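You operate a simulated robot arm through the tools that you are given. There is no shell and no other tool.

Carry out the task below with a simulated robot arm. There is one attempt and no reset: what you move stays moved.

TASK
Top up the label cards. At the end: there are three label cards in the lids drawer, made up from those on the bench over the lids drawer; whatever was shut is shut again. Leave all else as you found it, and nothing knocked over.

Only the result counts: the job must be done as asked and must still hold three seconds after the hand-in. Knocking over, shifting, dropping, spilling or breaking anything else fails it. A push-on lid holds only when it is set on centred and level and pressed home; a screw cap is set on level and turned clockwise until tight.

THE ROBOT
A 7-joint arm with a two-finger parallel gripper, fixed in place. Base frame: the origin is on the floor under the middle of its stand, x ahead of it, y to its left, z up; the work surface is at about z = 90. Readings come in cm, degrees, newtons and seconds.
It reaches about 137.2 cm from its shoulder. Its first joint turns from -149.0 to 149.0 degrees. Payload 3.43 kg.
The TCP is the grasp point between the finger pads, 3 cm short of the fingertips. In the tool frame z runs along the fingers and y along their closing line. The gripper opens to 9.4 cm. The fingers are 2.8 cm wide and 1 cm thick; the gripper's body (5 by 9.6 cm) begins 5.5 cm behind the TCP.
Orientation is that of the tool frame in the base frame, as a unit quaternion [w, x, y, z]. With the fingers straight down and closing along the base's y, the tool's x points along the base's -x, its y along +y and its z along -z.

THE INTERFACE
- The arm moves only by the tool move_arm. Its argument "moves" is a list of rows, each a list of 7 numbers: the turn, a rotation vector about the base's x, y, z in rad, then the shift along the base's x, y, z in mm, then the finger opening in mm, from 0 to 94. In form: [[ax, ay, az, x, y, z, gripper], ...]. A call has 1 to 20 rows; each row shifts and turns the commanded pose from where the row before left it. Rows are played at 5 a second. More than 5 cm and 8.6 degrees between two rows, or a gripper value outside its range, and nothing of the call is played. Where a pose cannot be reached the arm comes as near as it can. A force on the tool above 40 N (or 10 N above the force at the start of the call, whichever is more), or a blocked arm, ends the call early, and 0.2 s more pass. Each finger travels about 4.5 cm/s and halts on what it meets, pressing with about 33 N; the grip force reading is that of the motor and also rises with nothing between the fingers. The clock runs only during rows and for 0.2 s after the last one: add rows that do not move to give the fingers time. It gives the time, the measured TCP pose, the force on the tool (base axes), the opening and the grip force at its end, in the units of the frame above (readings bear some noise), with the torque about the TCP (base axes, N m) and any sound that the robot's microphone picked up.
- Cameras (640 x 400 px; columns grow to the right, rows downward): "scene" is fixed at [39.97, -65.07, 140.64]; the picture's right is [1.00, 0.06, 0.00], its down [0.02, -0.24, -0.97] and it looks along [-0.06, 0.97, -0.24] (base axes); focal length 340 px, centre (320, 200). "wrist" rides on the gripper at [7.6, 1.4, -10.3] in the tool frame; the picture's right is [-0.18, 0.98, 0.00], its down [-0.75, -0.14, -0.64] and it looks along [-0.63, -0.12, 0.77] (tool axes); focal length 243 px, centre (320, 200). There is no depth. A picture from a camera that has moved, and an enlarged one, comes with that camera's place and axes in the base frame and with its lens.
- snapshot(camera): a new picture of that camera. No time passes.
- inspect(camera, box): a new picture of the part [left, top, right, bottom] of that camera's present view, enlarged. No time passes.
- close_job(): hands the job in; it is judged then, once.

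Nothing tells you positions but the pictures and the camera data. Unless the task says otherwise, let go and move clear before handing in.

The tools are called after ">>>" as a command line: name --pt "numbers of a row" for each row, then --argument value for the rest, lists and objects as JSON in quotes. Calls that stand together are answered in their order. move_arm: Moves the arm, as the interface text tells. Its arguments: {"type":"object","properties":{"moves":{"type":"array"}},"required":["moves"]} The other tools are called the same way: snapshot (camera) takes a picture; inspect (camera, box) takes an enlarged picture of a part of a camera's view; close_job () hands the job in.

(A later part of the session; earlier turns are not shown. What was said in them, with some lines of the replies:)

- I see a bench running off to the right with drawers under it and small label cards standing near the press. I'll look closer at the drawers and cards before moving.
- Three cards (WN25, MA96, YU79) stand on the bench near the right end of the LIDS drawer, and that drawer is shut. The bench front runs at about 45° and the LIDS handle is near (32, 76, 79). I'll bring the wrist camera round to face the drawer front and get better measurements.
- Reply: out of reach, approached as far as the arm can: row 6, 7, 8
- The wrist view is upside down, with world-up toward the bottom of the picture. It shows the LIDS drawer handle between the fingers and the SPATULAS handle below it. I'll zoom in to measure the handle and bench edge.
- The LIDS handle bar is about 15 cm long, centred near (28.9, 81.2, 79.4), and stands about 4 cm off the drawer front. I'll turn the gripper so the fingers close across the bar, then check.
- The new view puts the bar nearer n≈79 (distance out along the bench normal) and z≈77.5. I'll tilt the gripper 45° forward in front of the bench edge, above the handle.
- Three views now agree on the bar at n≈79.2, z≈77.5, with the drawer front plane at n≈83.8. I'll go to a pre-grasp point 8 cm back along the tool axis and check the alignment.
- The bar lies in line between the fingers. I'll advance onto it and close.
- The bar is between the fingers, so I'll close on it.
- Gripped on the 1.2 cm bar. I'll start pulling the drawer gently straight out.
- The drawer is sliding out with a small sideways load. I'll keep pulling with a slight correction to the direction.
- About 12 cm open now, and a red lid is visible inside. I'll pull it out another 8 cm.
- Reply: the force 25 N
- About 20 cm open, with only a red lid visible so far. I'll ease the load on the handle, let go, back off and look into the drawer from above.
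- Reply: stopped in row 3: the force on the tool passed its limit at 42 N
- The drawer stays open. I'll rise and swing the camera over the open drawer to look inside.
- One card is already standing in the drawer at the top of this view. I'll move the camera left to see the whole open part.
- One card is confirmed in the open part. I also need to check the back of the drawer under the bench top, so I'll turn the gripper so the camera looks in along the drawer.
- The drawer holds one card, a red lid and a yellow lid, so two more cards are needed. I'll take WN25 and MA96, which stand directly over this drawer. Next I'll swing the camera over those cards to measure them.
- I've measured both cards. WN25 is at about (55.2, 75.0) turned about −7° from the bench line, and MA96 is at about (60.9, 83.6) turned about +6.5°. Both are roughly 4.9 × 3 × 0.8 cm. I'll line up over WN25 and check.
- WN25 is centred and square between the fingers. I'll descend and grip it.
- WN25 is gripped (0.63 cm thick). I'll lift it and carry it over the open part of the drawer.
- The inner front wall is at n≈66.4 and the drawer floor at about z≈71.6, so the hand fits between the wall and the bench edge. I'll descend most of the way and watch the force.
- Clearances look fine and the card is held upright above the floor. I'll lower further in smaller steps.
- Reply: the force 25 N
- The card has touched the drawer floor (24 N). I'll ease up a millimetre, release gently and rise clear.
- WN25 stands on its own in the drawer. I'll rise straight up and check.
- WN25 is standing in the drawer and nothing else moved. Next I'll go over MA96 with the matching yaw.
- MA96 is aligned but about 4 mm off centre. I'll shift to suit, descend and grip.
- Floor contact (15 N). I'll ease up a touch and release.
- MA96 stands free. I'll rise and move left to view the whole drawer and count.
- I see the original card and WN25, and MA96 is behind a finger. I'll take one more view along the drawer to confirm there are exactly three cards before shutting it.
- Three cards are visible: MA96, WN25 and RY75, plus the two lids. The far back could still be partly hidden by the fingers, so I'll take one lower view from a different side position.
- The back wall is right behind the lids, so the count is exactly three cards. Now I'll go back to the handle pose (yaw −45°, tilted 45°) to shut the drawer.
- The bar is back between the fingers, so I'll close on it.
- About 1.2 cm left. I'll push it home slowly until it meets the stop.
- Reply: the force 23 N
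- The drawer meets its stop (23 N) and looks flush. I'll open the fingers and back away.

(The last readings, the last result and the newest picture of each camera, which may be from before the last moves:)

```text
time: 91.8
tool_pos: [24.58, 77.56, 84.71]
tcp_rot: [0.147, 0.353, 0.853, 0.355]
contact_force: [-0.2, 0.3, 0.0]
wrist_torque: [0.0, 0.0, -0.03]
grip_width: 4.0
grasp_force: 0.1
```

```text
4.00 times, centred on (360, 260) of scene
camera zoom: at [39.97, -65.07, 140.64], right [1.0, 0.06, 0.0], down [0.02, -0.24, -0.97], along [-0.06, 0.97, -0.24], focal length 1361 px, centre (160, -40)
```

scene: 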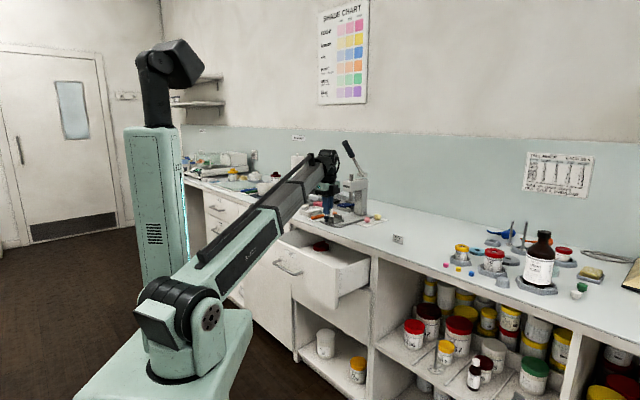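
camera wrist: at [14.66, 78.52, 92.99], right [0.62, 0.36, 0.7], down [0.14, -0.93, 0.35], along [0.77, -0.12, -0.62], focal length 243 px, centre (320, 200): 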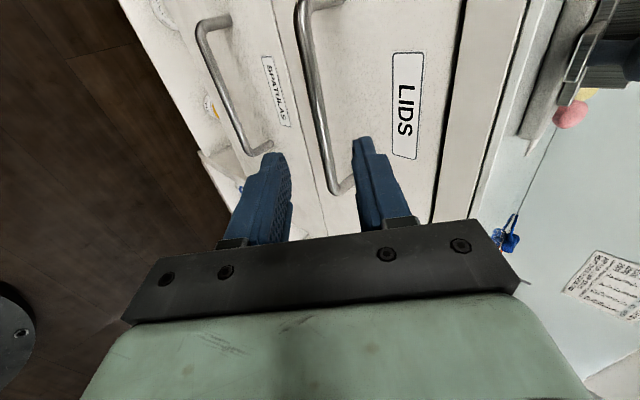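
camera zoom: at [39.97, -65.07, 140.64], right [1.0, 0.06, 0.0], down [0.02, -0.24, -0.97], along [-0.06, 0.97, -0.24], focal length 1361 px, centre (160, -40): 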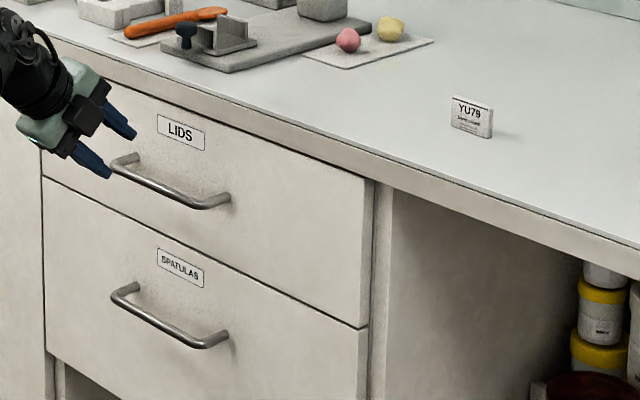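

The drawer sits flush: its label and handle are in exactly the same pixels as at the start. I'll move the arm up and clear, then do a last check.

>>> move_arm --pt "0 0 0 -10 -10 30 40" --pt "0 0 0 -10 -10 30 40" --pt "0 0 0 -10 -10 30 40" --pt "-0.0925 0.0925 0 0 0 30 40" --pt "-0.0925 0.0925 0 0 0 30 40" --pt "-0.0925 0.0925 0 0 0 20 40" --pt "0 0 0 0 0 0 40"

>>> snapshot --camera "scene"

>>> snapshot --camera "wrist"

>>> inspect --camera "scene" --box '[280, 160, 440, 260]'

```text
time: 93.4
tool_pos: [21.76, 74.41, 101.84]
tcp_rot: [0.075, 0.374, 0.906, 0.182]
contact_force: [-0.3, 0.6, -0.1]
wrist_torque: [0.04, 0.05, -0.02]
grip_width: 3.99
grasp_force: 0.0
```

```text
taken
```

scene: 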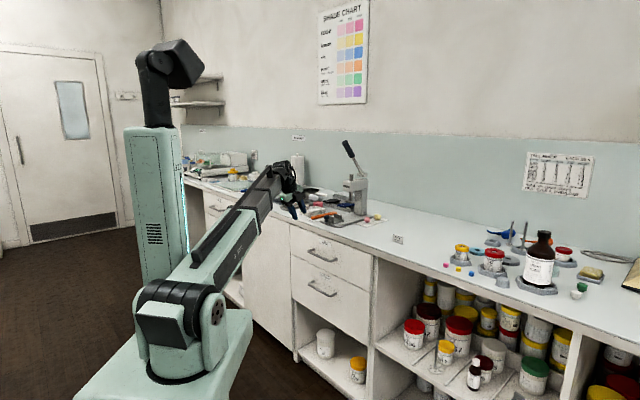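

```text
taken
camera wrist: at [14.34, 77.98, 111.86], right [0.77, 0.51, 0.38], down [0.27, -0.8, 0.54], along [0.58, -0.31, -0.75], focal length 243 px, centre (320, 200)
```

wrist: 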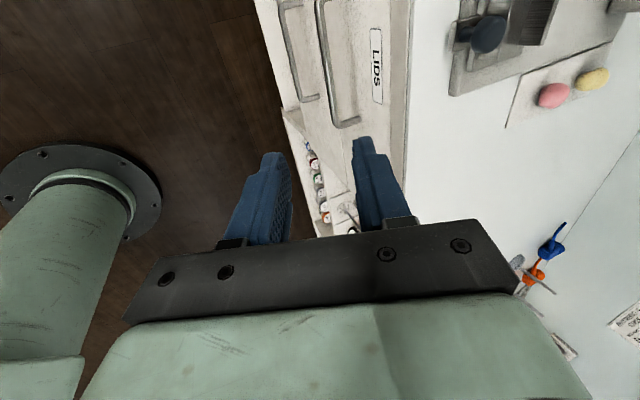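

```text
4.00 times, centred on (360, 210) of scene
camera zoom: at [39.97, -65.07, 140.64], right [1.0, 0.06, 0.0], down [0.02, -0.24, -0.97], along [-0.06, 0.97, -0.24], focal length 1361 px, centre (160, 160)
```

zoom: 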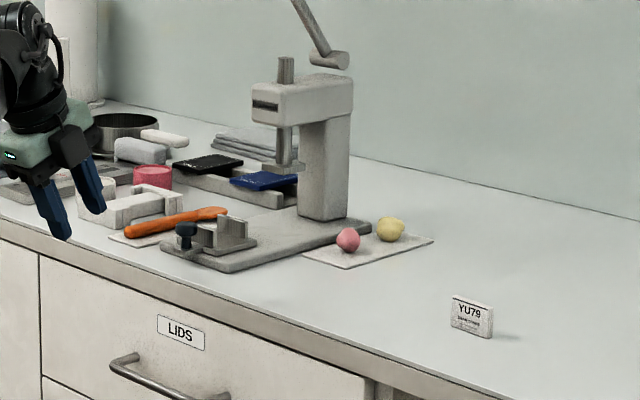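

The LIDS drawer is shut with three cards inside (RY75, WN25 and MA96). YU79 and the other bench items are where they started, and the arm is clear, so I'm handing in.

>>> close_job

```text
The job is handed in.
```

The lids drawer now holds three label cards and is shut again. I handed the job in, but no verdict came back.

- **Cards:** the drawer already held one card (RY75), so I added WN25 and MA96 from the bench above it. Both were standing on the drawer floor when I last looked, before closing. I looked right to the back of the drawer first and saw no other cards, only the red and yellow lids.
- **Left on the bench:** YU79 was not needed and stands where it was.
- **Drawer:** I pushed it in until it met its stop. In the scene camera its label and handle sit exactly where they were at the start.
- **Everything else:** in the final camera views nothing else on the bench had moved or fallen, and the arm was clear of the bench.
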